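You operate a simulated robot arm through the tools that you are given. There is no shell and no other tool. Be economical: measure what you need, move in short steps, check, and stop when the job is done.

The job below is to be done with a simulated robot arm. You get a single attempt, and the scene is never put back.

TASK
Take the blue pad from the inside of the drip tray and leave it on the black large mirror on the tray table. Take the work lamp on the tray table on the top of the long check table and put it away on the top of the tray table. Press the wait key two times. Take the green label on the lower board of the tray table and put it away on the top of the tray table. Open the top cart drawer, put the loose nut on the top of the long check table away in the inside of the top cart drawer, then shut the drawer. Put the small carton from the top of the drawer cabinet on top of the carton. Put one of the cartridges from the top of the grey wiring bench on top of the green pad of the front cab. Take the black bottle and put it on the shelf beside the cupboard with the red door. Put the 3 mm shim from the top of the packing block table on top of the round bench filter and the 4 mm shim on top of the air filter there. Close the hose bench drawer. Any order will do. Set down upright: work lamp on the tray table, small carton, black bottle.

Only the result counts: the job must be done as asked and must still hold three seconds after the hand-in. Knocking over, shifting, dropping, spilling or breaking anything else fails it.

THE ROBOT
A 7-joint arm with a fingered hand on a trunk, on a base that drives. Base frame: it is fixed to the floor where the robot stands at the start and does not move with it; the origin is under the middle of the robot, x ahead of it, y to its left, z up; the surface under the hand at the start is at about z = 0.805. Lengths are in m, angles in rad, forces in N, time in s.
Its first joint turns from -2.897 to 2.897 rad. Places, roughly: air filter [-10.5, 6.75, 1]; black bottle [-9.5, 9.25, 0.25]; blue pad (6x6x3 cm) [0.6, -0.1, 0.8]; carton [1, 2, 1]; cartridge [-0.75, 8, 1]; green label [-2, -1, 0.5]; green pad of the front cab (6x6x3 cm) [-0.1, 8.1, 0.9]; hose bench drawer [-11.5, 5.2, 0.8]; inside of the top cart drawer [-10.2, 5.9, 0.7]; large mirror on the tray table (12x23x3 cm) [0.9, 3, 0.9]; loose nut (4x3x3 cm) [0.9, -0.7, 0.8]; round bench filter (7x7x10 cm) [-10.4, 6.4, 0.9]; shelf beside the cupboard with the red door [-9.5, 9.2, 0.5]; shim [-10.5, 6.75, 0.75]; small carton [1, 2.25, 1]; top cart drawer [-10.2, 5.9, 0.8]; top of the tray table [-2, -1.1, 0.8]; wait key [-5, 1.2, 0.8]; work lamp on the tray table (8x5x8 cm) [0.8, -0.6, 0.8]. Payload 3.7 kg.
The TCP is the grasp point between the finger pads, 0.025 m short of the fingertips. In the tool frame z runs along the fingers and y along their closing line. The gripper opens to 0.088 m. The gripper's body begins 0.029 m behind the TCP. The gripper is a hand of 5 fingers: y runs from the thumb to the fingers, the wrist lies at [-0.013, -0.106, -0.174] in the tool frame, and closing takes about 1.5 s.
Orientation is that of the tool frame in the base frame, as [roll, pitch, yaw] about the fixed x, y, z axes, in that order (R = Rz(yaw) Ry(pitch) Rx(roll)). With the fingers straight down and the wrist toward the robot, the tool's x, y and z point along [0, 1, 0], [1, 0, 0] and [0, 0, -1] of the base frame.

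THE INTERFACE
- The arm moves only by the tool drive_tool. Its argument "moves" is one flat list of numbers, 6 for each row, row after row: the shift along the tool's x, y, z in units of 25 mm (1.0 is 25 mm), then the turn, a rotation vector about the tool's x, y, z in units of 4 degrees (1.0 is 4 degrees). In form: [dx, dy, dz, rx, ry, rz, dx, dy, dz, rx, ry, rz, ...]. A call has 1 to 8 rows; each row shifts and turns the commanded pose from where the row before left it, along the tool's axes as they then stand. "jaw" is the closure in counts, from 0 (fully open) to 255 (shut), set as the call begins (left out, the last holds). A call with a number of a shift or a turn outside -1 to 1 is refused whole. A row lasts 0.2 s, in which the tool goes at most 0.05 m and 0.15 rad; a call with a longer step from one row to the next is refused whole, and so is a gripper value outside its range. Where a pose cannot be reached the arm comes as near as it can. A force on the tool above 40 N (or 10 N above the force at the start of the call, whichever is more), or a blocked arm, ends the call early, and 0.2 s more pass. Each finger travels about 0.108 m/s and halts on what it meets, pressing with about 28 N; the grip force reading is that of the motor and also rises with nothing between the fingers. The clock runs only during rows and for 0.2 s after the last one: add rows that do not move to give the fingers time. It gives the time, the measured TCP pose, the force on the tool (base axes), the opening and the grip force at its end, in the units of the frame above (readings bear some noise), with the torque about the TCP (base axes, N m) and any sound that the robot's microphone picked up, and new pictures: "pictures" is both (left out), scene, wrist or none.
- Cameras (640 x 400 px; columns grow to the right, rows downward): "scene" is now at [0.1632, 0.1606, 1.2997]; the picture's right is [-0.71, -0.70, 0.00], its down [-0.34, 0.34, -0.88] and it looks along [0.62, -0.62, -0.48] (base axes); focal length 284 px, centre (320, 200). "wrist" rides on the gripper at [0.059, -0.079, -0.105] in the tool frame; the picture's right is [-0.73, 0.32, -0.61], its down [-0.62, -0.68, 0.38] and it looks along [-0.29, 0.66, 0.70] (tool axes); focal length 234 px, centre (320, 200).
- steer(legs): drives the robot by 1 to 6 legs, each [ahead, left, turn to the left] in m, m and rad, along the robot's own axes; the way and the turn of a leg run together, so that a leg with both is an arc; at most 1.5 m and 3.142 rad a leg. The arm and the cameras ride along, it lands a little off, and it stops where it bumps. It gives what a move gives, and a new picture of the scene camera.
- grasp_type(shape): the hand has 5 fingers and takes this shape, open, in about a second: jaw (thumb against the fingers, like two jaws); tri (thumb and two fingers); tip (a fingertip pinch); poke (one finger out to press); point (the index stretched); flat (the hand flat); cup (the hand cupped); fist (a fist). The gripper value then closes the fingers along that shape, each until it touches; the sizes above hold for jaw. It gives what a move gives, with no picture.
- pan_tilt(pan, tilt): turns the head with the scene camera to pan (to the left, within 2.094 rad either way) and tilt (down, from -0.506 to 1.204), counted from straight ahead of the robot. It gives what a move gives, and a new picture of the scene camera.
- pixel_to_xyz(camera, pixels): for up to 12 pixels [column, row] of the newest picture of that camera ("zoom" is the newest enlarged one), the place [x, y, z] in the base frame of the surface seen there, good to about 0.002 m. The clock stands still meanwhile.
- close_up(camera, box): a new picture of the part [left, top, right, bottom] of that camera's present view, enlarged. The clock stands still meanwhile.
- close_job(): hands the job in; it is judged then, once.

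Keep the steps short. Do not move on a guess: measure, check each grasp and each placing, and mend mistakes. In all there are 364 turns and 360 pictures (those below and enlarged ones count). Leave the gripper open and the arm clear of the work at the hand-in unless told otherwise, and finish with a single line.

The tools are called after "Emit:" as name(argument=value, ...) on one line, values as JSON. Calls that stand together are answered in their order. drive_tool: Moves the arm, as the interface text tells. Its arguments: {"type":"object","properties":{"moves":{"type":"array","items":{"type":"number"}},"jaw":{"type":"number"},"pictures":{"type":"string","enum":["both","scene","wrist","none"]}},"required":["moves"]} The other tools are called the same way: grasp_type (shape) gives the hand a shape; steer (legs) drives the base; pan_tilt (pan, tilt) turns the head that bears the scene camera; pixel_to_xyz (camera, pixels) gives the place of the surface under pixels of a picture; close_up (camera, box) takes an enlarged picture of a part of a camera's view; close_job () hands the job in.

At the start:

```text
t: 0.0
tool_pos: [0.4904, -0.4276, 1.0859]
tool_rot: [3.14, 0.001, 1.572]
ft_force: [-0.7, -0.3, 0.3]
moment: [0.0, 0.0, -0.03]
gripper_width: 0.0879
finger_force: 0.0
shape: jaw
robot x, y, heading: [-0.0034, -0.0007, -0.003]
head pan, tilt: [-0.792, 0.501]
```

scene: 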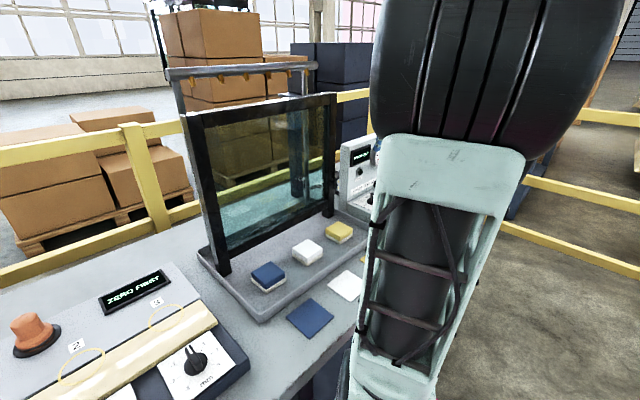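
wrist: 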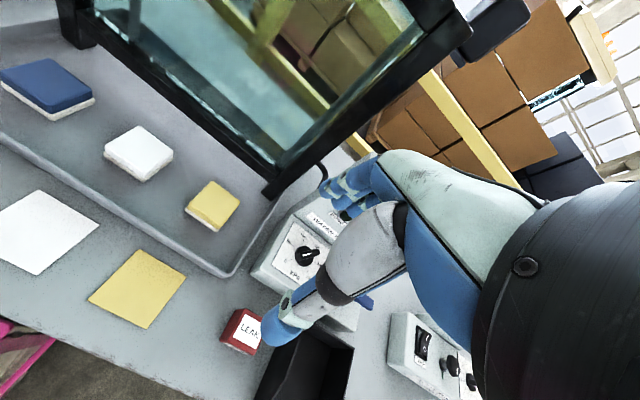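

I see the blue pad in the drip tray at about (268,275) in the scene. I measure it and the tray around it.

Emit:
pixel_to_xyz(camera="scene", pixels=[[268, 271], [252, 272], [270, 262], [285, 272], [266, 282], [268, 291], [307, 249], [240, 300], [310, 318], [225, 268]])

Emit:
pan_tilt(pan=-0.5, tilt=0.7)

```text
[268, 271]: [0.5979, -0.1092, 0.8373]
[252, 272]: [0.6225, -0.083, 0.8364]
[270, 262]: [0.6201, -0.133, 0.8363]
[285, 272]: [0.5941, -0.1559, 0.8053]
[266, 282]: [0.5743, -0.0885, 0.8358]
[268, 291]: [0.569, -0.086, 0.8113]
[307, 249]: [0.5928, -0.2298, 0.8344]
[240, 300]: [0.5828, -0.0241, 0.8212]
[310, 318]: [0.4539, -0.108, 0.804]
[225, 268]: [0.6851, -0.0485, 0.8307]
```

```text
t: 0.8
tool_pos: [0.4917, -0.4278, 1.0874]
tool_rot: [-3.141, -0.001, 1.571]
ft_force: [-0.5, 0.8, -0.9]
moment: [-0.01, 0.01, 0.01]
gripper_width: 0.0876
finger_force: 0.0
shape: jaw
robot x, y, heading: [-0.0001, -0.0002, -0.003]
head pan, tilt: [-0.499, 0.7]
```

scene: 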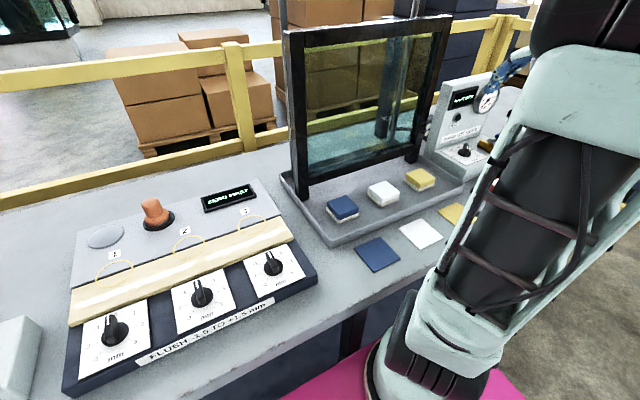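

I zoom on the blue pad to read its corners.

Emit:
close_up(camera="scene", box=[280, 160, 440, 260])

```text
4.00 times, centred on (360, 210) of scene
```

zoom: 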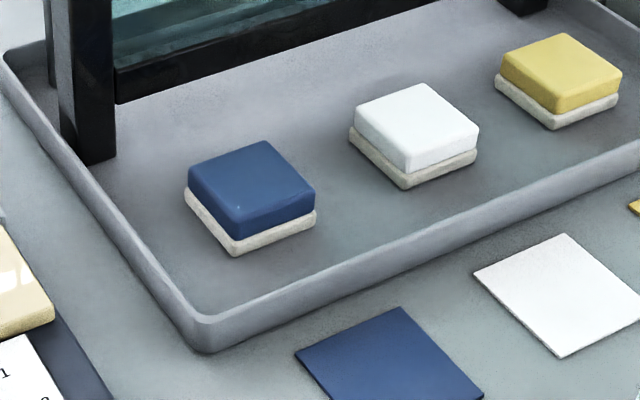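

Emit:
pixel_to_xyz(camera="zoom", pixels=[[192, 172], [264, 145], [310, 186], [236, 214], [250, 178], [235, 250], [205, 320], [330, 220], [100, 150], [210, 345]])

```text
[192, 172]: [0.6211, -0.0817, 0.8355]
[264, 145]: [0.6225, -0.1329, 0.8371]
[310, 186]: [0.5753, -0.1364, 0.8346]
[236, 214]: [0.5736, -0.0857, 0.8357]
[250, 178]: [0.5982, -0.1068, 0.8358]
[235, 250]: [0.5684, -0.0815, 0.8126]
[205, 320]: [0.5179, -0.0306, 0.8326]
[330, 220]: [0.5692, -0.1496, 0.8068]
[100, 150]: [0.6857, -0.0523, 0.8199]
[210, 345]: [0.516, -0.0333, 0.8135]
```

Blue pad centre is (0.598,-0.109), top 0.836, base about 0.806, with its sides nearly along the axes. I strafe left to line up with it.

Emit:
steer(legs=[[0, 0.319, 0]])

```text
t: 2.9
tool_pos: [0.4909, -0.1089, 1.0874]
tool_rot: [3.141, 0.001, 1.57]
ft_force: [-0.3, -0.5, -0.2]
moment: [0.0, 0.04, -0.01]
gripper_width: 0.0878
finger_force: 0.1
shape: jaw
robot x, y, heading: [0.0002, 0.3169, -0.002]
head pan, tilt: [-0.499, 0.7]
```

scene: 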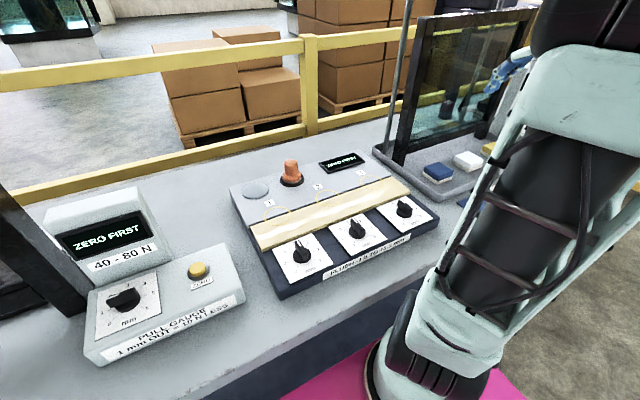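

Very accurate. Next I move ahead 0.107 and descend to about 0.887 over the pad.

Emit:
drive_tool(moves=[0, 0.856, 1, 0, 0, 0, 0, 0.856, 1, 0, 0, 0, 0, 0.856, 1, 0, 0, 0, 0, 0.856, 1, 0, 0, 0, 0, 0.856, 1, 0, 0, 0, 0, 0, 1, 0, 0, 0, 0, 0, 1, 0, 0, 0, 0, 0, 0.5, 0, 0, 0], jaw=0, pictures="both")

```text
t: 4.7
tool_pos: [0.5974, -0.1081, 0.901]
tool_rot: [-3.141, -0.002, 1.568]
ft_force: [-0.3, 0.1, 0.9]
moment: [0.03, 0.02, 0.01]
gripper_width: 0.0875
finger_force: 0.1
shape: jaw
robot x, y, heading: [-0.0016, 0.3204, 0.003]
head pan, tilt: [-0.499, 0.7]
```

scene: 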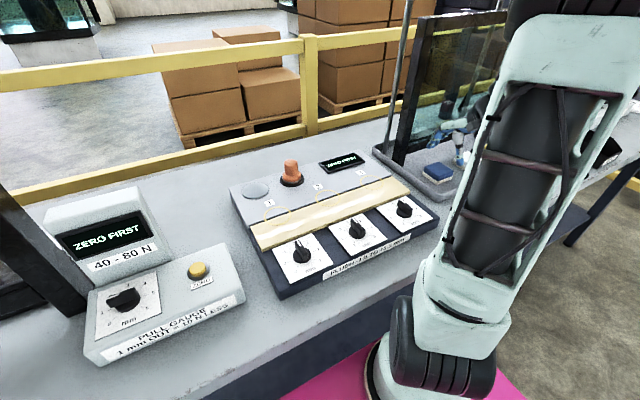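
wrist: 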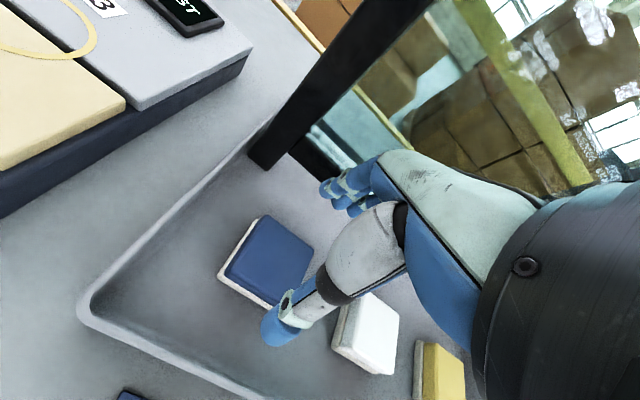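

I check fingertip places against the pad in the wrist picture.

Emit:
pixel_to_xyz(camera="wrist", pixels=[[270, 330], [330, 190], [270, 255], [355, 208], [350, 180], [260, 215], [372, 335], [290, 300]])

```text
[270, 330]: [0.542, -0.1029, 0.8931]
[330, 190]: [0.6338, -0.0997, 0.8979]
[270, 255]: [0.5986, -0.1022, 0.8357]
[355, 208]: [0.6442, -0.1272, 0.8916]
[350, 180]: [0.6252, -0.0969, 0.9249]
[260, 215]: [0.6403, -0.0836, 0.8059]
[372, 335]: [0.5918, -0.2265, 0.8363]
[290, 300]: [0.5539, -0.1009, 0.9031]
```

The thumb (x 0.542) and fingers (x 0.64) straddle the pad well. I descend 0.065.

Emit:
drive_tool(moves=[0, 0, 0.9, 0, 0, 0, 0, 0, 0.9, 0, 0, 0, 0, 0, 0.8, 0, 0, 0], pictures="wrist")

Emit:
drive_tool(moves=[0, 0, 0, 0, 0, 0, 0, 0, 0, 0, 0, 0, 0, 0, 0, 0, 0, 0, 0, 0, 0, 0, 0, 0, 0, 0, 0, 0, 0, 0, 0, 0, 0, 0, 0, 0, 0, 0, 0, 0, 0, 0, 0, 0, 0, 0, 0, 0], jaw=255, pictures="none")

Emit:
drive_tool(moves=[0, 0, -1, 0, 0, 0, 0, 0, -1, 0, 0, 0, 0, 0, -1, 0, 0, 0, 0, 0, -1, 0, 0, 0, 0, 0, -1, 0, 0, 0, 0, 0, -1, 0, 0, 0, 0, 0, -1, 0, 0, 0, 0, 0, -1, 0, 0, 0], pictures="both")

```text
t: 5.5
tool_pos: [0.5975, -0.1078, 0.8353]
tool_rot: [3.141, 0.0, 1.569]
ft_force: [0.2, -0.5, -0.2]
moment: [0.0, -0.03, -0.01]
gripper_width: 0.0877
finger_force: 0.1
shape: jaw
robot x, y, heading: [0.0024, 0.3201, 0.002]
head pan, tilt: [-0.499, 0.7]
```

wrist: 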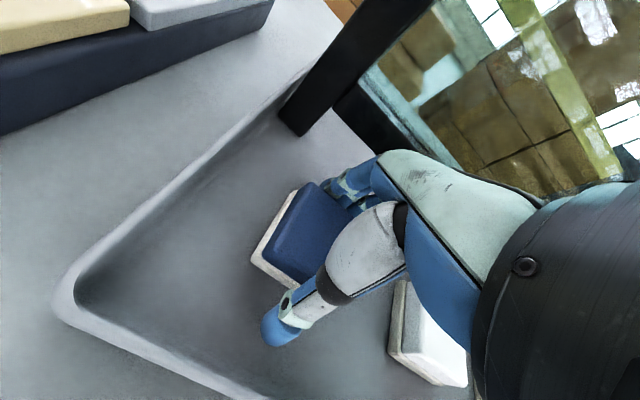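

```text
t: 7.3
tool_pos: [0.5979, -0.1085, 0.8349]
tool_rot: [-3.14, 0.0, 1.568]
ft_force: [-0.5, -0.8, 0.0]
moment: [0.01, 0.0, 0.0]
gripper_width: 0.0537
finger_force: 27.6
shape: jaw
robot x, y, heading: [-0.0007, 0.321, -0.005]
head pan, tilt: [-0.499, 0.7]
```

```text
t: 9.1
tool_pos: [0.5963, -0.1088, 1.0361]
tool_rot: [-3.141, 0.0, 1.571]
ft_force: [1.0, -0.4, -1.0]
moment: [0.01, -0.01, -0.01]
gripper_width: 0.0538
finger_force: 27.7
shape: jaw
robot x, y, heading: [0.0002, 0.3212, -0.006]
head pan, tilt: [-0.499, 0.7]
```

scene: 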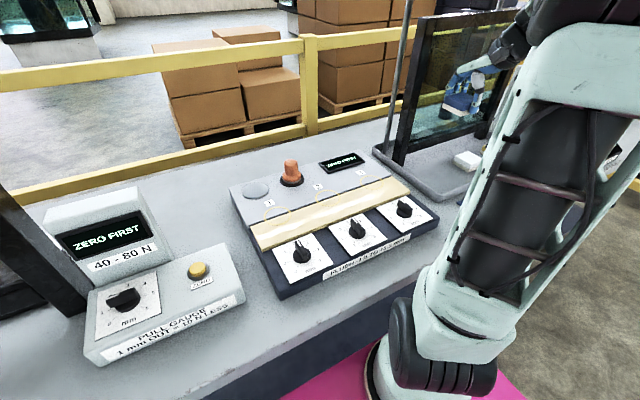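
wrist: 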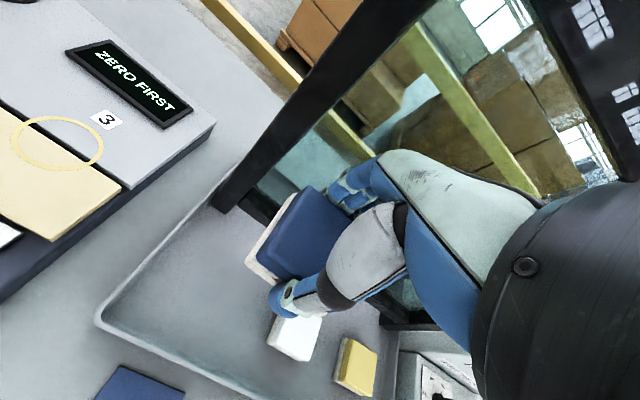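

The pad is held (0.0538 wide). I back off 0.4 from the table and look left to see the way.

Emit:
steer(legs=[[-0.4, 0, 0]])

Emit:
pan_tilt(pan=1.0, tilt=0.3)

Emit:
pan_tilt(pan=2.0, tilt=0.3)

```text
t: 11.6
tool_pos: [0.196, -0.1071, 1.0356]
tool_rot: [-3.14, 0.001, 1.568]
ft_force: [0.2, -0.5, -0.5]
moment: [-0.03, 0.01, -0.01]
gripper_width: 0.0538
finger_force: 27.9
shape: jaw
robot x, y, heading: [-0.4, 0.3205, -0.003]
head pan, tilt: [-0.499, 0.7]
```

scene: 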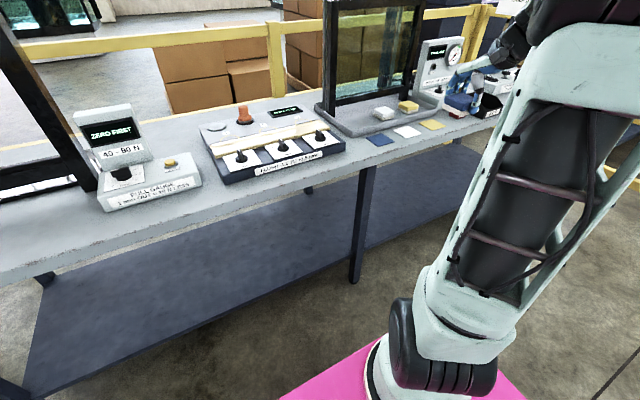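

```text
t: 13.2
tool_pos: [0.1957, -0.1078, 1.0353]
tool_rot: [-3.141, -0.001, 1.569]
ft_force: [-0.2, -0.7, 0.3]
moment: [-0.02, 0.0, 0.0]
gripper_width: 0.0538
finger_force: 28.1
shape: jaw
robot x, y, heading: [-0.3975, 0.3192, -0.001]
head pan, tilt: [1.0, 0.3]
```

scene: 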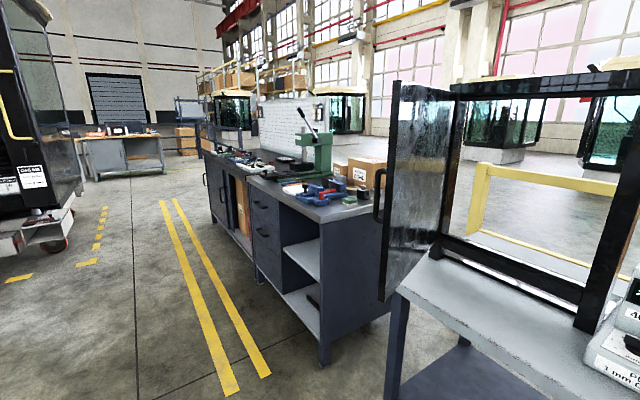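

```text
t: 14.5
tool_pos: [0.1962, -0.107, 1.0355]
tool_rot: [3.141, 0.0, 1.569]
ft_force: [0.1, 0.6, -0.7]
moment: [-0.04, 0.01, 0.03]
gripper_width: 0.0539
finger_force: 28.3
shape: jaw
robot x, y, heading: [-0.3966, 0.3208, -0.004]
head pan, tilt: [2.0, 0.3]
```

scene: 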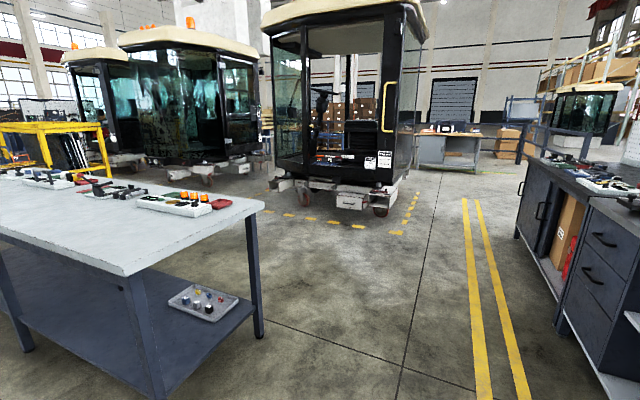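

I measure the bench edges and the aisle, then look back to pan 1.0 for the open door.

Emit:
pixel_to_xyz(camera="scene", pixels=[[590, 200], [535, 160], [565, 330], [264, 205], [125, 272], [259, 338], [160, 395], [400, 205], [345, 205], [450, 165]])

Emit:
pan_tilt(pan=1.0, tilt=0.3)

Emit:
pixel_to_xyz(camera="scene", pixels=[[380, 200], [385, 295], [395, 90], [440, 255], [320, 222], [322, 368], [345, 208], [362, 172], [320, 150], [255, 178], [292, 180], [205, 152]])

```text
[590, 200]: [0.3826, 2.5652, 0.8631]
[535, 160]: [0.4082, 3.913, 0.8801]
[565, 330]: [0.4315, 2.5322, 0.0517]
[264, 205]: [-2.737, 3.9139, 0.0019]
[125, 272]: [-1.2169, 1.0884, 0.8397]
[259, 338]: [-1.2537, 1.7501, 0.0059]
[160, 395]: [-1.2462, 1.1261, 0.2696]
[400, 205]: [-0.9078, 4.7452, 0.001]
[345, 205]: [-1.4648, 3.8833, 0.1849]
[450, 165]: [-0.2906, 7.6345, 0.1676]
```

```text
t: 15.8
tool_pos: [0.197, -0.1071, 1.0366]
tool_rot: [-3.141, 0.0, 1.569]
ft_force: [-0.3, 0.0, -2.1]
moment: [0.0, -0.04, 0.03]
gripper_width: 0.0541
finger_force: 28.2
shape: jaw
robot x, y, heading: [-0.4009, 0.323, 0.0]
head pan, tilt: [1.0, 0.3]
```

scene: 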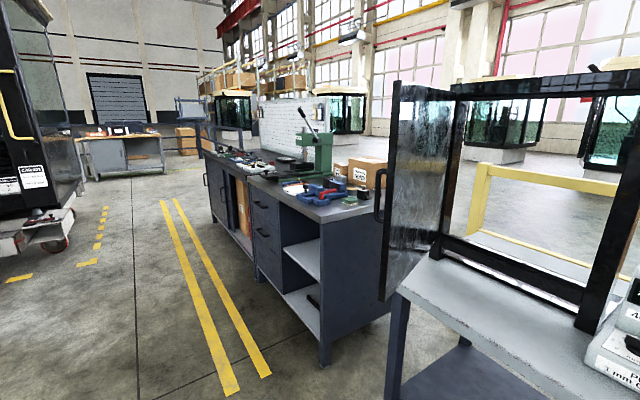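

```text
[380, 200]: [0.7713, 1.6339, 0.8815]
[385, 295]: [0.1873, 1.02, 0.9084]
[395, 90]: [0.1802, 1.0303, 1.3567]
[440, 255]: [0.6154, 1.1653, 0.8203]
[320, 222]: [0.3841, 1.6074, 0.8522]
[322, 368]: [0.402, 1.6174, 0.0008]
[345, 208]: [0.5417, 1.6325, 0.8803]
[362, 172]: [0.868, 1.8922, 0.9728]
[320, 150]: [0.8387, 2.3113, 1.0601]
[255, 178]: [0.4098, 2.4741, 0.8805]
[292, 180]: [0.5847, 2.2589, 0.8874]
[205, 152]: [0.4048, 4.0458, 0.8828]
```

The open door tip is at (0.18,1.03), and the bench front is at x≈0.40. I back off to x≈-0.65 and strafe left to y≈3.0.

Emit:
steer(legs=[[-0.25, 0, 0], [0, 1.35, 0], [0, 1.3, 0]])

Emit:
pan_tilt(pan=0.1, tilt=0.5)

```text
t: 29.9
tool_pos: [-0.057, 2.5187, 1.0357]
tool_rot: [3.142, 0.001, 1.576]
ft_force: [0.4, 0.8, -0.5]
moment: [-0.01, -0.01, 0.0]
gripper_width: 0.0539
finger_force: 28.2
shape: jaw
robot x, y, heading: [-0.6546, 2.9421, 0.002]
head pan, tilt: [1.0, 0.3]
```

scene: 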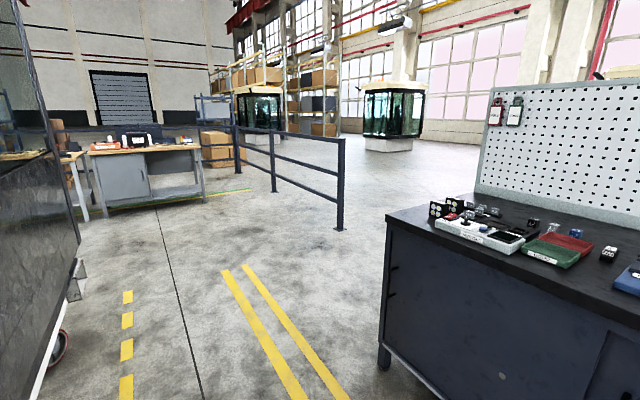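

```text
t: 31.1
tool_pos: [-0.0574, 2.5183, 1.0374]
tool_rot: [-3.141, 0.0, 1.575]
ft_force: [-0.1, -0.2, -0.4]
moment: [0.01, -0.02, 0.0]
gripper_width: 0.054
finger_force: 28.0
shape: jaw
robot x, y, heading: [-0.6572, 2.9426, 0.006]
head pan, tilt: [0.099, 0.499]
```

scene: 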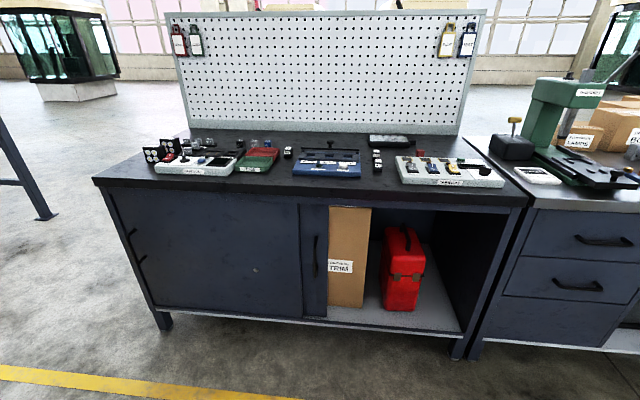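

I zoom on the bench top to find the black mirror near (0.9,3).

Emit:
close_up(camera="scene", box=[280, 90, 540, 250])

Emit:
pixel_to_xyz(camera="scene", pixels=[[390, 141], [370, 141], [412, 141], [340, 155], [445, 170], [475, 160], [325, 170], [330, 200], [640, 90], [580, 140]])

```text
2.46 times, centred on (410, 170) of scene
```

zoom: 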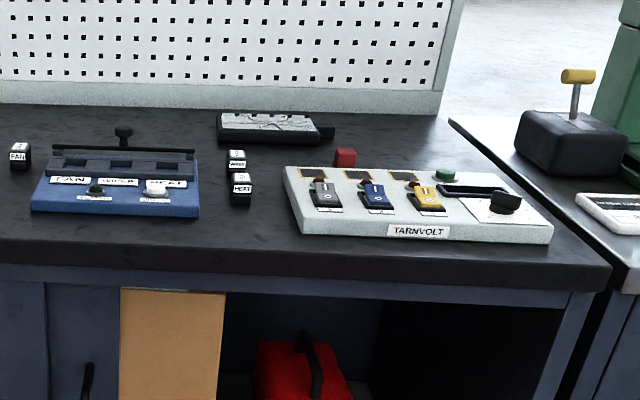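

```text
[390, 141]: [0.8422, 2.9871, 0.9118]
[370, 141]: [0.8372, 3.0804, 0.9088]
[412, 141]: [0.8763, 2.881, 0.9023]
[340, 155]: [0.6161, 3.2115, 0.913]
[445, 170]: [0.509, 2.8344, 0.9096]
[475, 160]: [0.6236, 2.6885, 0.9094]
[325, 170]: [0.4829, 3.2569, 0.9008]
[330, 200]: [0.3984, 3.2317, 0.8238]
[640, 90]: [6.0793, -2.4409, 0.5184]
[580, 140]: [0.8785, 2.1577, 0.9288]
```

The mirror is the black slab near (0.85–0.9, 2.98). My arm sits 0.42 to the right of the base, so I bring it to the middle first while in free space.

Emit:
drive_tool(moves=[1, 0.3, 0, 0, 0, 0, 1, 0.3, 0, 0, 0, 0, 1, 0.3, 0, 0, 0, 0, 1, 0.3, 0, 0, 0, 0, 1, 0.3, 0, 0, 0, 0, 1, 0.3, 0, 0, 0, 0, 1, 0.3, 0, 0, 0, 0, 1, 0.3, 0, 0, 0, 0], pictures="none")

Emit:
drive_tool(moves=[1, 0.3, -0.2, 0, 0, 0, 1, 0.3, -0.2, 0, 0, 0, 1, 0.3, -0.2, 0, 0, 0, 1, 0.3, -0.2, 0, 0, 0, 1, 0.3, -0.2, 0, 0, 0, 1, 0.3, -0.2, 0, 0, 0, 1, 0.3, -0.2, 0, 0, 0, 1, 0.3, -0.2, 0, 0, 0], pictures="none")

Emit:
steer(legs=[[0, 0.07, 0], [0.5, 0, 0]])

Emit:
pan_tilt(pan=0.25, tilt=0.7)

```text
t: 33.0
tool_pos: [0.0019, 2.7189, 1.0358]
tool_rot: [-3.14, 0.0, 1.574]
ft_force: [0.1, -0.1, 0.3]
moment: [0.0, 0.0, 0.02]
gripper_width: 0.0539
finger_force: 27.7
shape: jaw
robot x, y, heading: [-0.6551, 2.944, 0.004]
head pan, tilt: [0.099, 0.499]
```

```text
t: 34.8
tool_pos: [0.0595, 2.919, 1.0764]
tool_rot: [-3.141, -0.001, 1.577]
ft_force: [0.2, -0.2, -0.9]
moment: [-0.01, -0.01, -0.02]
gripper_width: 0.0539
finger_force: 27.7
shape: jaw
robot x, y, heading: [-0.6607, 2.9459, 0.003]
head pan, tilt: [0.099, 0.499]
```

```text
t: 38.3
tool_pos: [0.556, 2.989, 1.0762]
tool_rot: [-3.141, -0.001, 1.574]
ft_force: [-0.1, 0.4, -1.0]
moment: [-0.02, -0.01, 0.0]
gripper_width: 0.0537
finger_force: 28.1
shape: jaw
robot x, y, heading: [-0.1579, 3.011, 0.001]
head pan, tilt: [0.099, 0.499]
```

scene: 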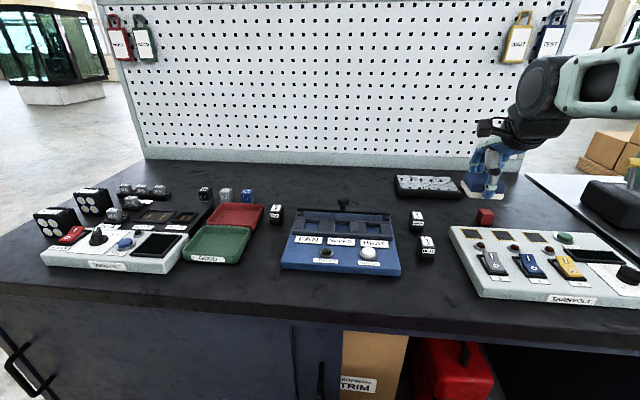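

```text
t: 39.0
tool_pos: [0.5557, 2.9894, 1.0771]
tool_rot: [-3.141, 0.0, 1.573]
ft_force: [0.3, 0.2, -0.4]
moment: [0.03, 0.02, 0.0]
gripper_width: 0.0539
finger_force: 28.0
shape: jaw
robot x, y, heading: [-0.1591, 3.0134, 0.005]
head pan, tilt: [0.25, 0.7]
```

scene: 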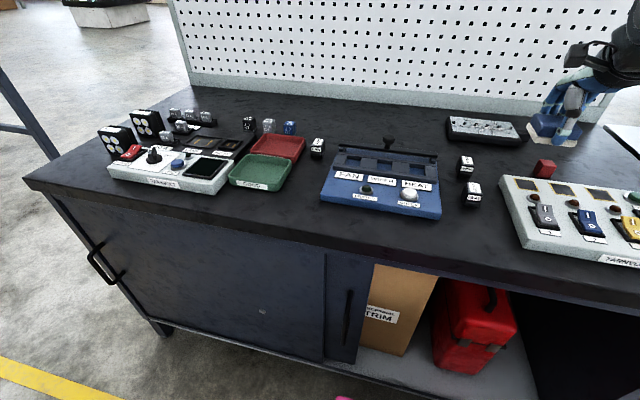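

Emit:
close_up(camera="scene", box=[420, 90, 548, 170])

Emit:
pixel_to_xyz(camera="zoom", pixels=[[155, 140], [200, 230], [470, 160], [500, 240], [310, 180], [150, 175], [520, 250], [340, 110]])

```text
5.00 times, centred on (484, 130) of scene
```

zoom: 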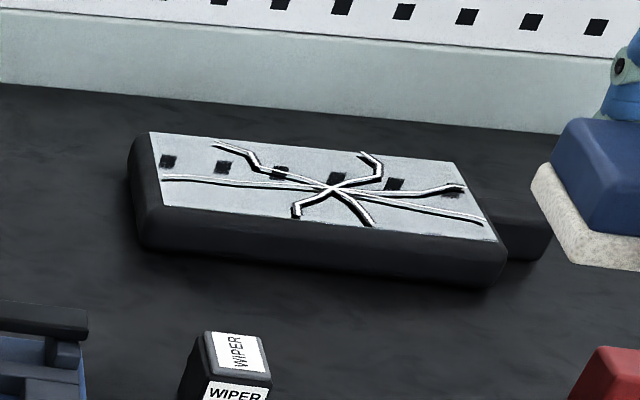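

```text
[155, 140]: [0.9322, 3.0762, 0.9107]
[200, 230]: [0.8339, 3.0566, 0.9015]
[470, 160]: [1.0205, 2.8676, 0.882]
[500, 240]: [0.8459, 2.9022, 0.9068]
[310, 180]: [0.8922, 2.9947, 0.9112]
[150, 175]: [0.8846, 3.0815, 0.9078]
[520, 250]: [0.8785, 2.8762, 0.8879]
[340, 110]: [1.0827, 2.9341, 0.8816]
```

The mirror face centre is (0.888,2.99), top 0.911. I creep the base 0.12 ahead and extend the arm 0.21 while descending partway.

Emit:
steer(legs=[[0.12, 0, 0]])

Emit:
drive_tool(moves=[0, 1, 0, 0, 0, 0, 0, 1, 0, 0, 0, 0, 0, 1, 0, 0, 0, 0, 0, 1, 0, 0, 0, 0, 0, 1, 0, 0, 0, 0, 0, 1, 0, 0, 0, 0, 0, 1, 0.5, 0, 0, 0, 0, 1, 0.5, 0, 0, 0], pictures="scene")

```text
t: 40.3
tool_pos: [0.6783, 2.9894, 1.0767]
tool_rot: [-3.141, 0.0, 1.572]
ft_force: [0.3, -0.1, 0.5]
moment: [0.02, 0.0, 0.01]
gripper_width: 0.054
finger_force: 27.5
shape: jaw
robot x, y, heading: [-0.0389, 3.0114, 0.0]
head pan, tilt: [0.25, 0.7]
```

scene: 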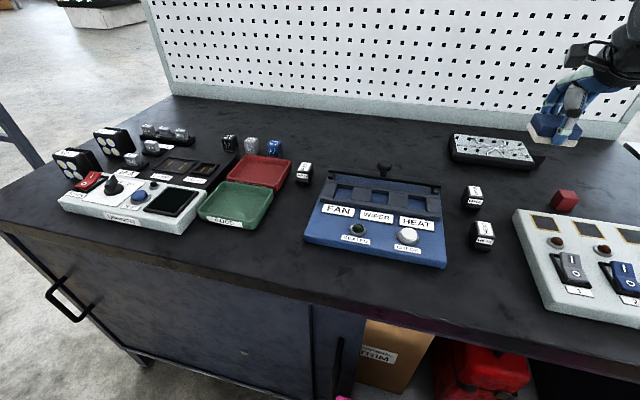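

```text
t: 42.1
tool_pos: [0.8772, 2.9894, 1.0513]
tool_rot: [3.142, -0.001, 1.571]
ft_force: [0.2, -0.4, -0.6]
moment: [0.01, -0.02, -0.03]
gripper_width: 0.0535
finger_force: 28.1
shape: jaw
robot x, y, heading: [-0.0388, 3.0161, 0.001]
head pan, tilt: [0.25, 0.7]
```

scene: 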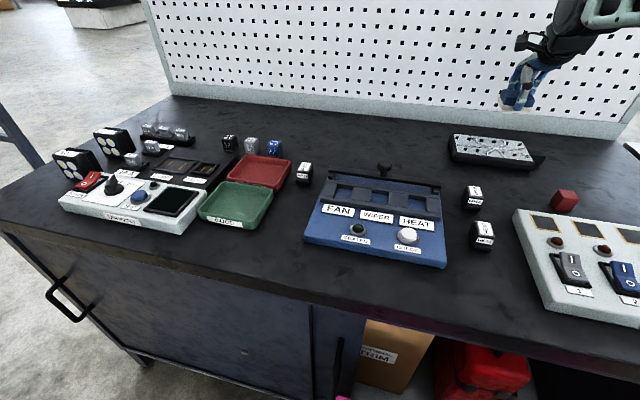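

I go 0.011 further and descend 0.105 towards the mirror.

Emit:
drive_tool(moves=[0, 0.44, 1, 0, 0, 0, 0, 0, 1, 0, 0, 0, 0, 0, 1, 0, 0, 0, 0, 0, 0.7, 0, 0, 0, 0, 0, 0.5, 0, 0, 0], pictures="both")

```text
t: 43.3
tool_pos: [0.8879, 2.9894, 0.9457]
tool_rot: [3.141, 0.001, 1.572]
ft_force: [-1.2, 0.1, -0.4]
moment: [-0.02, -0.01, 0.02]
gripper_width: 0.0538
finger_force: 27.6
shape: jaw
robot x, y, heading: [-0.038, 3.0172, 0.004]
head pan, tilt: [0.25, 0.7]
```

scene: 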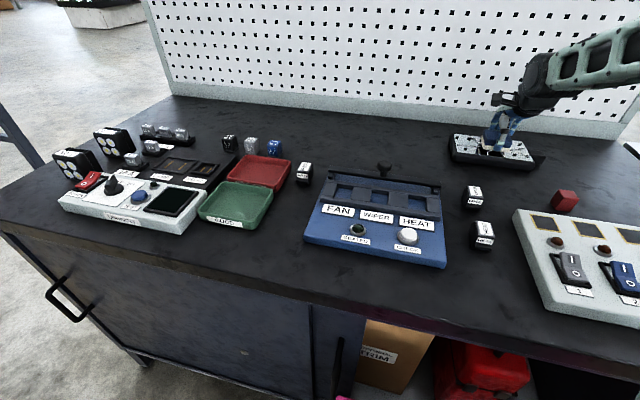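
wrist: 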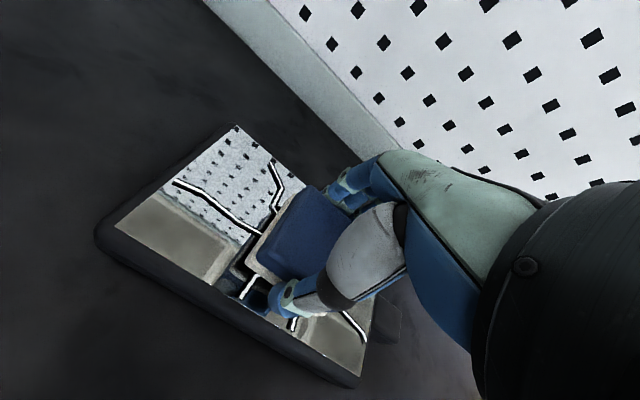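

The pad is centred over the mirror, with about 4 mm to go. I lower until slight contact, then open.

Emit:
drive_tool(moves=[0, 0, 0.1, 0, 0, 0, 0, 0, 0.08, 0, 0, 0], pictures="none")

Emit:
drive_tool(moves=[0, 0, 0, 0, 0, 0, 0, 0, 0, 0, 0, 0, 0, 0, 0, 0, 0, 0, 0, 0, 0, 0, 0, 0], jaw=0, pictures="wrist")

```text
t: 43.9
tool_pos: [0.8874, 2.9899, 0.9429]
tool_rot: [3.14, 0.002, 1.572]
ft_force: [0.4, -0.1, -0.8]
moment: [0.0, 0.02, -0.01]
gripper_width: 0.0539
finger_force: 28.0
shape: jaw
robot x, y, heading: [-0.041, 3.0173, 0.004]
head pan, tilt: [0.25, 0.7]
```

```text
t: 44.9
tool_pos: [0.8885, 2.9899, 0.9426]
tool_rot: [3.141, 0.0, 1.571]
ft_force: [0.1, -0.2, -0.8]
moment: [0.01, 0.02, -0.01]
gripper_width: 0.0877
finger_force: 0.1
shape: jaw
robot x, y, heading: [-0.0416, 3.0153, 0.003]
head pan, tilt: [0.25, 0.7]
```

wrist: 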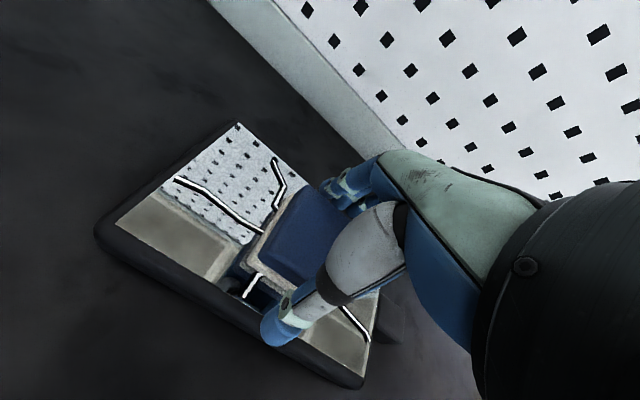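

The pad rests on the mirror. I rise straight up and back the arm off, then look at the drawer cabinet.

Emit:
drive_tool(moves=[0, 0, -1, 0, 0, 0, 0, 0, -1, 0, 0, 0, 0, 0, -1, 0, 0, 0, 0, 0, -1, 0, 0, 0, 0, 0, -1, 0, 0, 0, 0, -1, -1, 0, 0, 0, 0, -1, -1, 0, 0, 0, 0, -1, -1, 0, 0, 0], pictures="wrist")

Emit:
steer(legs=[[-0.3, 0, 0], [0, -0.5, 0]])

Emit:
pan_tilt(pan=-0.2, tilt=0.4)

```text
t: 46.7
tool_pos: [0.8129, 2.989, 1.1384]
tool_rot: [-3.14, 0.001, 1.571]
ft_force: [0.1, -0.4, -0.4]
moment: [0.01, 0.05, 0.05]
gripper_width: 0.0876
finger_force: 0.0
shape: jaw
robot x, y, heading: [-0.0412, 3.0125, -0.001]
head pan, tilt: [0.25, 0.7]
```

wrist: 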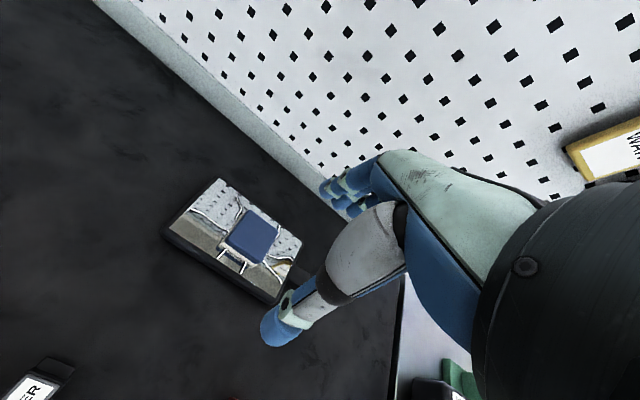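

```text
t: 51.2
tool_pos: [0.5072, 2.4876, 1.1404]
tool_rot: [3.141, 0.0, 1.564]
ft_force: [-0.1, 1.1, 0.5]
moment: [-0.01, 0.02, 0.0]
gripper_width: 0.0878
finger_force: 0.1
shape: jaw
robot x, y, heading: [-0.3438, 2.5193, -0.006]
head pan, tilt: [0.25, 0.7]
```

scene: 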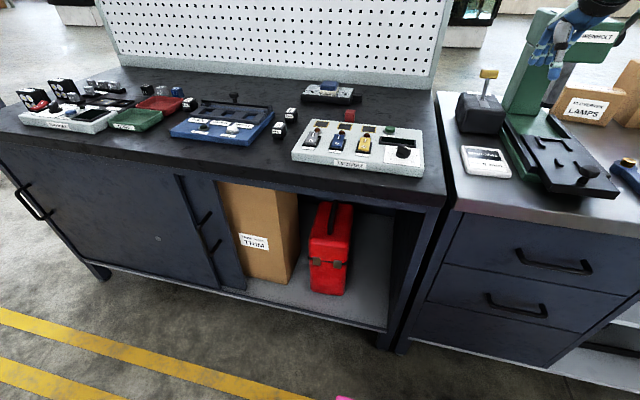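

```text
t: 52.1
tool_pos: [0.5061, 2.4865, 1.1394]
tool_rot: [3.141, -0.001, 1.564]
ft_force: [0.0, -0.5, 0.2]
moment: [-0.01, -0.02, -0.01]
gripper_width: 0.0876
finger_force: 0.1
shape: jaw
robot x, y, heading: [-0.3462, 2.5226, -0.006]
head pan, tilt: [-0.201, 0.4]
```

scene: 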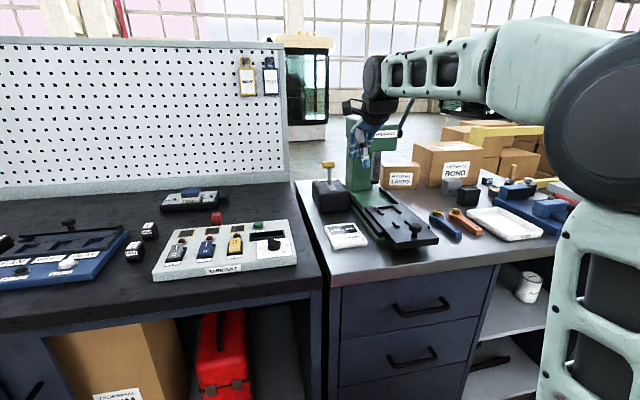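

The small carton "LAMPS" at (400,177) and the carton "BOND" at (450,165). I zoom and measure.

Emit:
close_up(camera="scene", box=[300, 90, 556, 250])

Emit:
pixel_to_xyz(camera="scene", pixels=[[382, 167], [399, 165], [416, 168], [384, 186], [417, 188], [415, 148], [445, 143], [483, 150], [440, 180], [478, 180], [355, 155], [402, 110]])

```text
2.50 times, centred on (428, 170) of scene
```

zoom: 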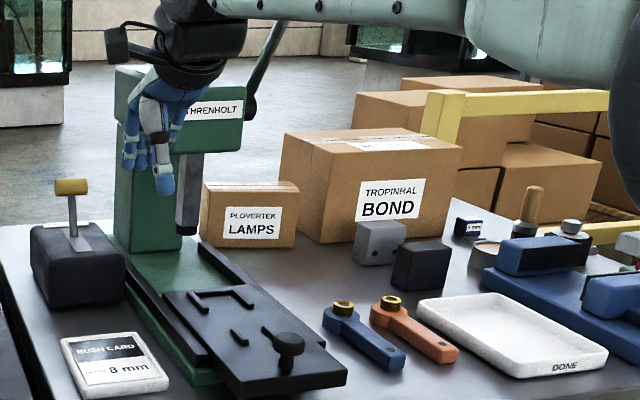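

```text
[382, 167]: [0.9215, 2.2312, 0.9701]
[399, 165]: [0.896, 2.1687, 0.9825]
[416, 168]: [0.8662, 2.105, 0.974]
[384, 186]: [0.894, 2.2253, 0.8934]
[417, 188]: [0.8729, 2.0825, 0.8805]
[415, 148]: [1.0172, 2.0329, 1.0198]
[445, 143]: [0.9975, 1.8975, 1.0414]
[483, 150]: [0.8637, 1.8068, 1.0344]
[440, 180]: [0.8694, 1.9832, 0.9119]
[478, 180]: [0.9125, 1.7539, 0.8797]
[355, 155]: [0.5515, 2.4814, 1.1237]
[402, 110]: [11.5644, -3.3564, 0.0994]
```

I measure the press parts before moving past.

Emit:
pixel_to_xyz(camera="zoom", pixels=[[150, 230], [122, 90], [187, 220], [225, 140], [250, 105], [275, 40], [215, 95], [290, 345], [70, 190], [380, 240], [190, 300]])

Emit:
steer(legs=[[-0.1, 0, 0], [0, -0.5, 0]])

Emit:
pan_tilt(pan=0.2, tilt=0.4)

```text
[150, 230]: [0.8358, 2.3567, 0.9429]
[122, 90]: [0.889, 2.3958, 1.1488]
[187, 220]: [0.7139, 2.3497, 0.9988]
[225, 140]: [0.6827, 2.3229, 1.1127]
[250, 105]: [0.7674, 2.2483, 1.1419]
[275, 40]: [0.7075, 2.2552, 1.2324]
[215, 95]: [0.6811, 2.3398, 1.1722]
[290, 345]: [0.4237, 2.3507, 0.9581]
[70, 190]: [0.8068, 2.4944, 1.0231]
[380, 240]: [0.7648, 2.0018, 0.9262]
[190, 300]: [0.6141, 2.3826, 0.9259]
```

```text
t: 55.9
tool_pos: [0.4049, 1.9827, 1.1397]
tool_rot: [-3.141, 0.001, 1.564]
ft_force: [0.2, -0.2, -0.1]
moment: [-0.01, 0.02, -0.02]
gripper_width: 0.0876
finger_force: 0.2
shape: jaw
robot x, y, heading: [-0.4489, 2.0208, -0.007]
head pan, tilt: [-0.201, 0.4]
```

scene: 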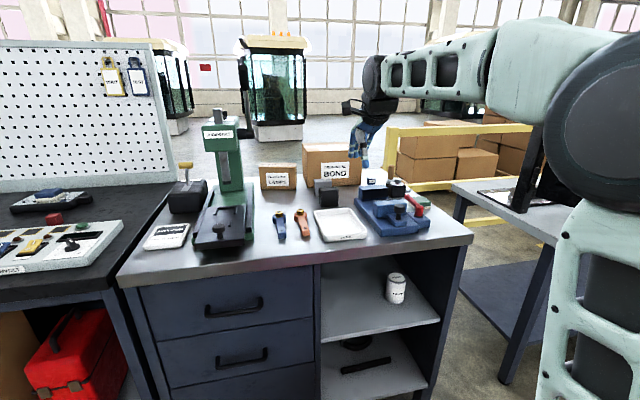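

```text
t: 56.7
tool_pos: [0.4047, 1.984, 1.1402]
tool_rot: [3.14, -0.001, 1.563]
ft_force: [-0.6, -0.2, -0.5]
moment: [0.0, 0.0, 0.03]
gripper_width: 0.0877
finger_force: 0.1
shape: jaw
robot x, y, heading: [-0.4497, 2.0185, -0.004]
head pan, tilt: [0.201, 0.4]
```

scene: 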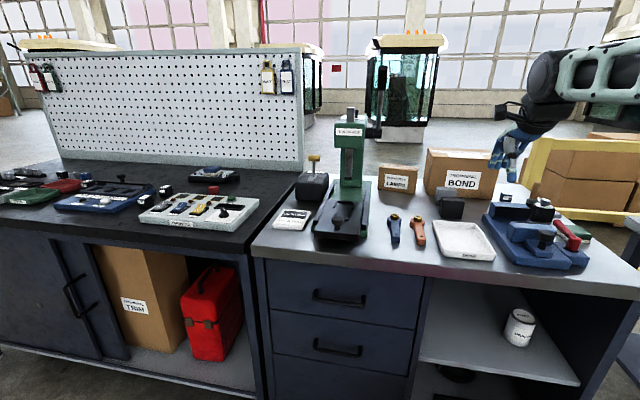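

Emit:
close_up(camera="scene", box=[320, 100, 512, 220])

Emit:
pixel_to_xyz(camera="zoom", pixels=[[196, 240], [225, 220], [328, 225], [310, 248], [260, 235], [200, 300], [315, 305], [355, 165], [395, 205], [590, 205], [560, 165], [480, 185]])

```text
3.33 times, centred on (416, 160) of scene
```

zoom: 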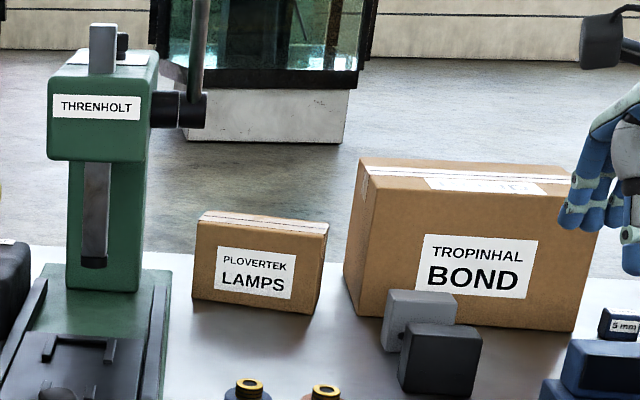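

```text
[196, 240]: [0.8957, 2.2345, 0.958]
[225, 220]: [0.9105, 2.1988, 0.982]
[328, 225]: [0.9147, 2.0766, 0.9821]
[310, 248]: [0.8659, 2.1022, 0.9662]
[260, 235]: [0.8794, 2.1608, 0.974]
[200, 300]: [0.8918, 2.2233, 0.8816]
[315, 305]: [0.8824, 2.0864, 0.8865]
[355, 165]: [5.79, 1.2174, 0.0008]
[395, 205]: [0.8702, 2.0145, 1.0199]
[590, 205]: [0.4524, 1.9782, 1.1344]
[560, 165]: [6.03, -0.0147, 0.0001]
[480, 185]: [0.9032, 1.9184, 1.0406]
```

I measure the lever next to the cartons and the big carton's corners.

Emit:
pixel_to_xyz(camera="zoom", pixels=[[200, 110], [190, 120], [197, 60], [198, 20], [212, 213], [370, 195], [568, 225], [365, 163], [500, 180], [318, 226], [400, 170], [540, 200]])

Emit:
pixel_to_xyz(camera="scene", pixels=[[381, 80], [384, 70], [378, 120], [428, 152], [490, 155], [440, 205], [450, 200]])

```text
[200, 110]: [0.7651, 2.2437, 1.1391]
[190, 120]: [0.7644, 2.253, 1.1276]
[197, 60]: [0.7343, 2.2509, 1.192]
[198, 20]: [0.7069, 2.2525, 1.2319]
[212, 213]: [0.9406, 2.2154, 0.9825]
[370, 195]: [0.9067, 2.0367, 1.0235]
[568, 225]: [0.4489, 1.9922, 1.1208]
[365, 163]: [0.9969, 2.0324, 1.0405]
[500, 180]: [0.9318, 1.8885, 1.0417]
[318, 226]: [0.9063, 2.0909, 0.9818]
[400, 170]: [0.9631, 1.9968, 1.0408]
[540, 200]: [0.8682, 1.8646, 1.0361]
```

```text
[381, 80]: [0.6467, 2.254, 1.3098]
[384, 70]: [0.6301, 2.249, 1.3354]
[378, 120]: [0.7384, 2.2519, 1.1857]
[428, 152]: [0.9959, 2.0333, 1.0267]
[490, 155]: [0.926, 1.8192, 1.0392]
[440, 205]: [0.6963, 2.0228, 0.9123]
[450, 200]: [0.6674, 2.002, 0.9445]
```

The lever occupies y≥2.24 at x 0.63–0.77, so I'll approach with the robot standing to the right. First I shift the arm left 0.275 and yaw it 12.3° while still in the clear.

Emit:
drive_tool(moves=[1, 0, 0, 0, 0, 0, 1, 0, 0, 0, 0, 0, 1, 0, 0, 0, 0, 0, 1, 0, 0, 0, 0, 0, 1, 0, 0, 0, 0, 0, 1, 0, 0, 0, 0, 0, 1, 0, 0, 0, 0, 0, 1, 0, 0, 0, 0, 0], pictures="none")

Emit:
drive_tool(moves=[1, 0, 0, 0, 0, 0, 1, 0, 0, 0, 0, 0, 1, 0, 0, 0, 0, 0, 0, 0, 0, 0, 0, 0.77, 0, 0, 0, 0, 0, 0.77, 0, 0, 0, 0, 0, 0.77, 0, 0, 0, 0, 0, 0.77], pictures="none")

Emit:
steer(legs=[[0, -0.1, 0], [0.25, 0, 0]])

Emit:
pan_tilt(pan=0.1, tilt=1.1)

```text
t: 58.5
tool_pos: [0.4067, 2.1824, 1.141]
tool_rot: [-3.14, -0.002, 1.564]
ft_force: [0.3, 0.0, 0.1]
moment: [0.0, 0.01, 0.0]
gripper_width: 0.0877
finger_force: 0.0
shape: jaw
robot x, y, heading: [-0.4489, 2.0168, -0.007]
head pan, tilt: [0.201, 0.4]
```

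```text
t: 60.1
tool_pos: [0.4064, 2.2568, 1.1388]
tool_rot: [-3.14, 0.0, 1.347]
ft_force: [0.6, -0.6, 0.4]
moment: [0.02, -0.02, -0.01]
gripper_width: 0.0877
finger_force: 0.1
shape: jaw
robot x, y, heading: [-0.4481, 2.0159, -0.009]
head pan, tilt: [0.201, 0.4]
```

```text
t: 62.7
tool_pos: [0.656, 2.1463, 1.1407]
tool_rot: [-3.141, 0.0, 1.34]
ft_force: [-1.2, -1.3, 0.4]
moment: [0.01, -0.02, 0.03]
gripper_width: 0.0877
finger_force: 0.1
shape: jaw
robot x, y, heading: [-0.197, 1.9127, -0.022]
head pan, tilt: [0.201, 0.4]
```

scene: 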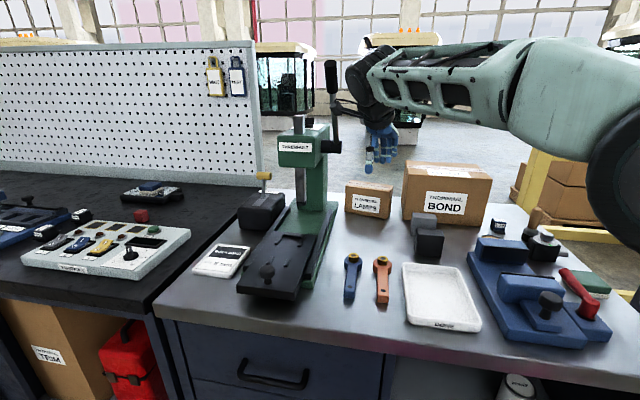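

```text
t: 63.8
tool_pos: [0.6563, 2.1459, 1.1393]
tool_rot: [3.142, 0.0, 1.342]
ft_force: [-0.4, 0.6, 0.5]
moment: [0.0, -0.03, -0.01]
gripper_width: 0.0878
finger_force: 0.1
shape: jaw
robot x, y, heading: [-0.2029, 1.9125, -0.015]
head pan, tilt: [0.099, 1.1]
```

scene: 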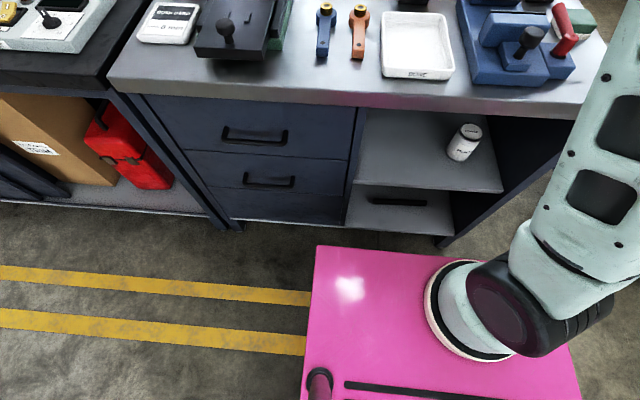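

I measure the pink base's front edge and the bench front to see how close I can drive.

Emit:
pixel_to_xyz(camera="scene", pixels=[[330, 250], [430, 255], [318, 350], [300, 100], [470, 330], [560, 320]])

Emit:
pan_tilt(pan=0.25, tilt=0.5)

```text
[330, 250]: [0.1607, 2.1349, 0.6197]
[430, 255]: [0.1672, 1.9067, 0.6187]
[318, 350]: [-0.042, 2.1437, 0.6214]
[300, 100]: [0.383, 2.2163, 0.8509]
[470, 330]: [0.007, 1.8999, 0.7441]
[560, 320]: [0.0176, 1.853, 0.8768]
```

```text
t: 64.8
tool_pos: [0.6566, 2.1453, 1.1399]
tool_rot: [-3.142, -0.002, 1.34]
ft_force: [-0.8, -0.7, -0.2]
moment: [-0.04, -0.01, -0.01]
gripper_width: 0.0878
finger_force: 0.0
shape: jaw
robot x, y, heading: [-0.1983, 1.913, -0.015]
head pan, tilt: [0.25, 0.499]
```

scene: 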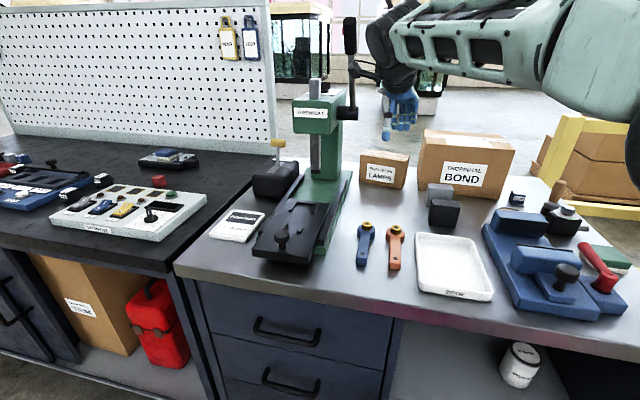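

I check the clearance between the hand's black protrusion at (360,70) and the lever.

Emit:
close_up(camera="scene", box=[320, 0, 480, 100])

Emit:
pixel_to_xyz(camera="scene", pixels=[[358, 68], [355, 74], [376, 72], [372, 40], [350, 40], [350, 95], [390, 100], [385, 130]])

```text
4.00 times, centred on (400, 50) of scene
```

zoom: 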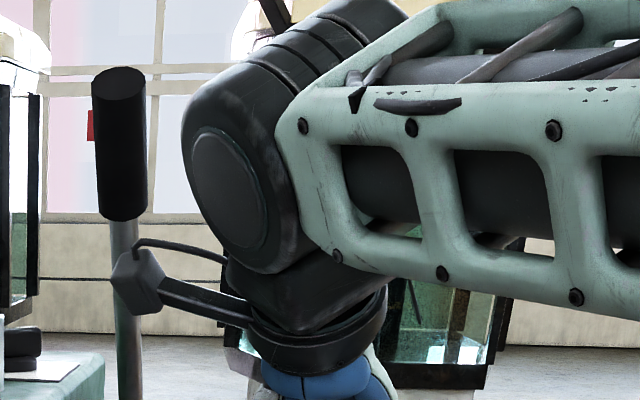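

```text
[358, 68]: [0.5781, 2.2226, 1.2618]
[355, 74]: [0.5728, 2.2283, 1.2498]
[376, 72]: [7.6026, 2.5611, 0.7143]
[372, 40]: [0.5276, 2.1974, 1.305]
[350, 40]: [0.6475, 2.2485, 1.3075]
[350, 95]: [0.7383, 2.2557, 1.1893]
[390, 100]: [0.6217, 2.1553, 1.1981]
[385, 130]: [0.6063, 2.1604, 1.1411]
```

The wrist camera would graze the lever if I drove straight in. I instead strafe right, go forward, extend, and only then come back left.

Emit:
steer(legs=[[0, -0.13, 0.015], [0.175, 0, 0]])

Emit:
pixel_to_xyz(camera="scene", pixels=[[320, 200]])

```text
t: 67.1
tool_pos: [0.8268, 2.0298, 1.1403]
tool_rot: [3.141, 0.0, 1.354]
ft_force: [0.2, -0.4, -0.6]
moment: [0.03, 0.02, -0.01]
gripper_width: 0.0879
finger_force: 0.2
shape: jaw
robot x, y, heading: [-0.028, 1.7864, -0.0]
head pan, tilt: [0.25, 0.499]
```

scene: 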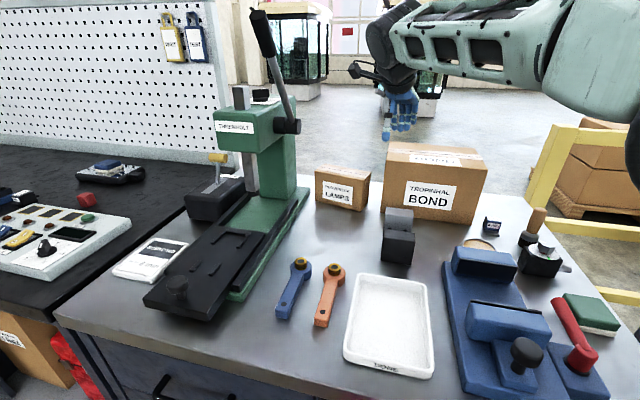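

```text
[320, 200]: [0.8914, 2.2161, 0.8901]
```

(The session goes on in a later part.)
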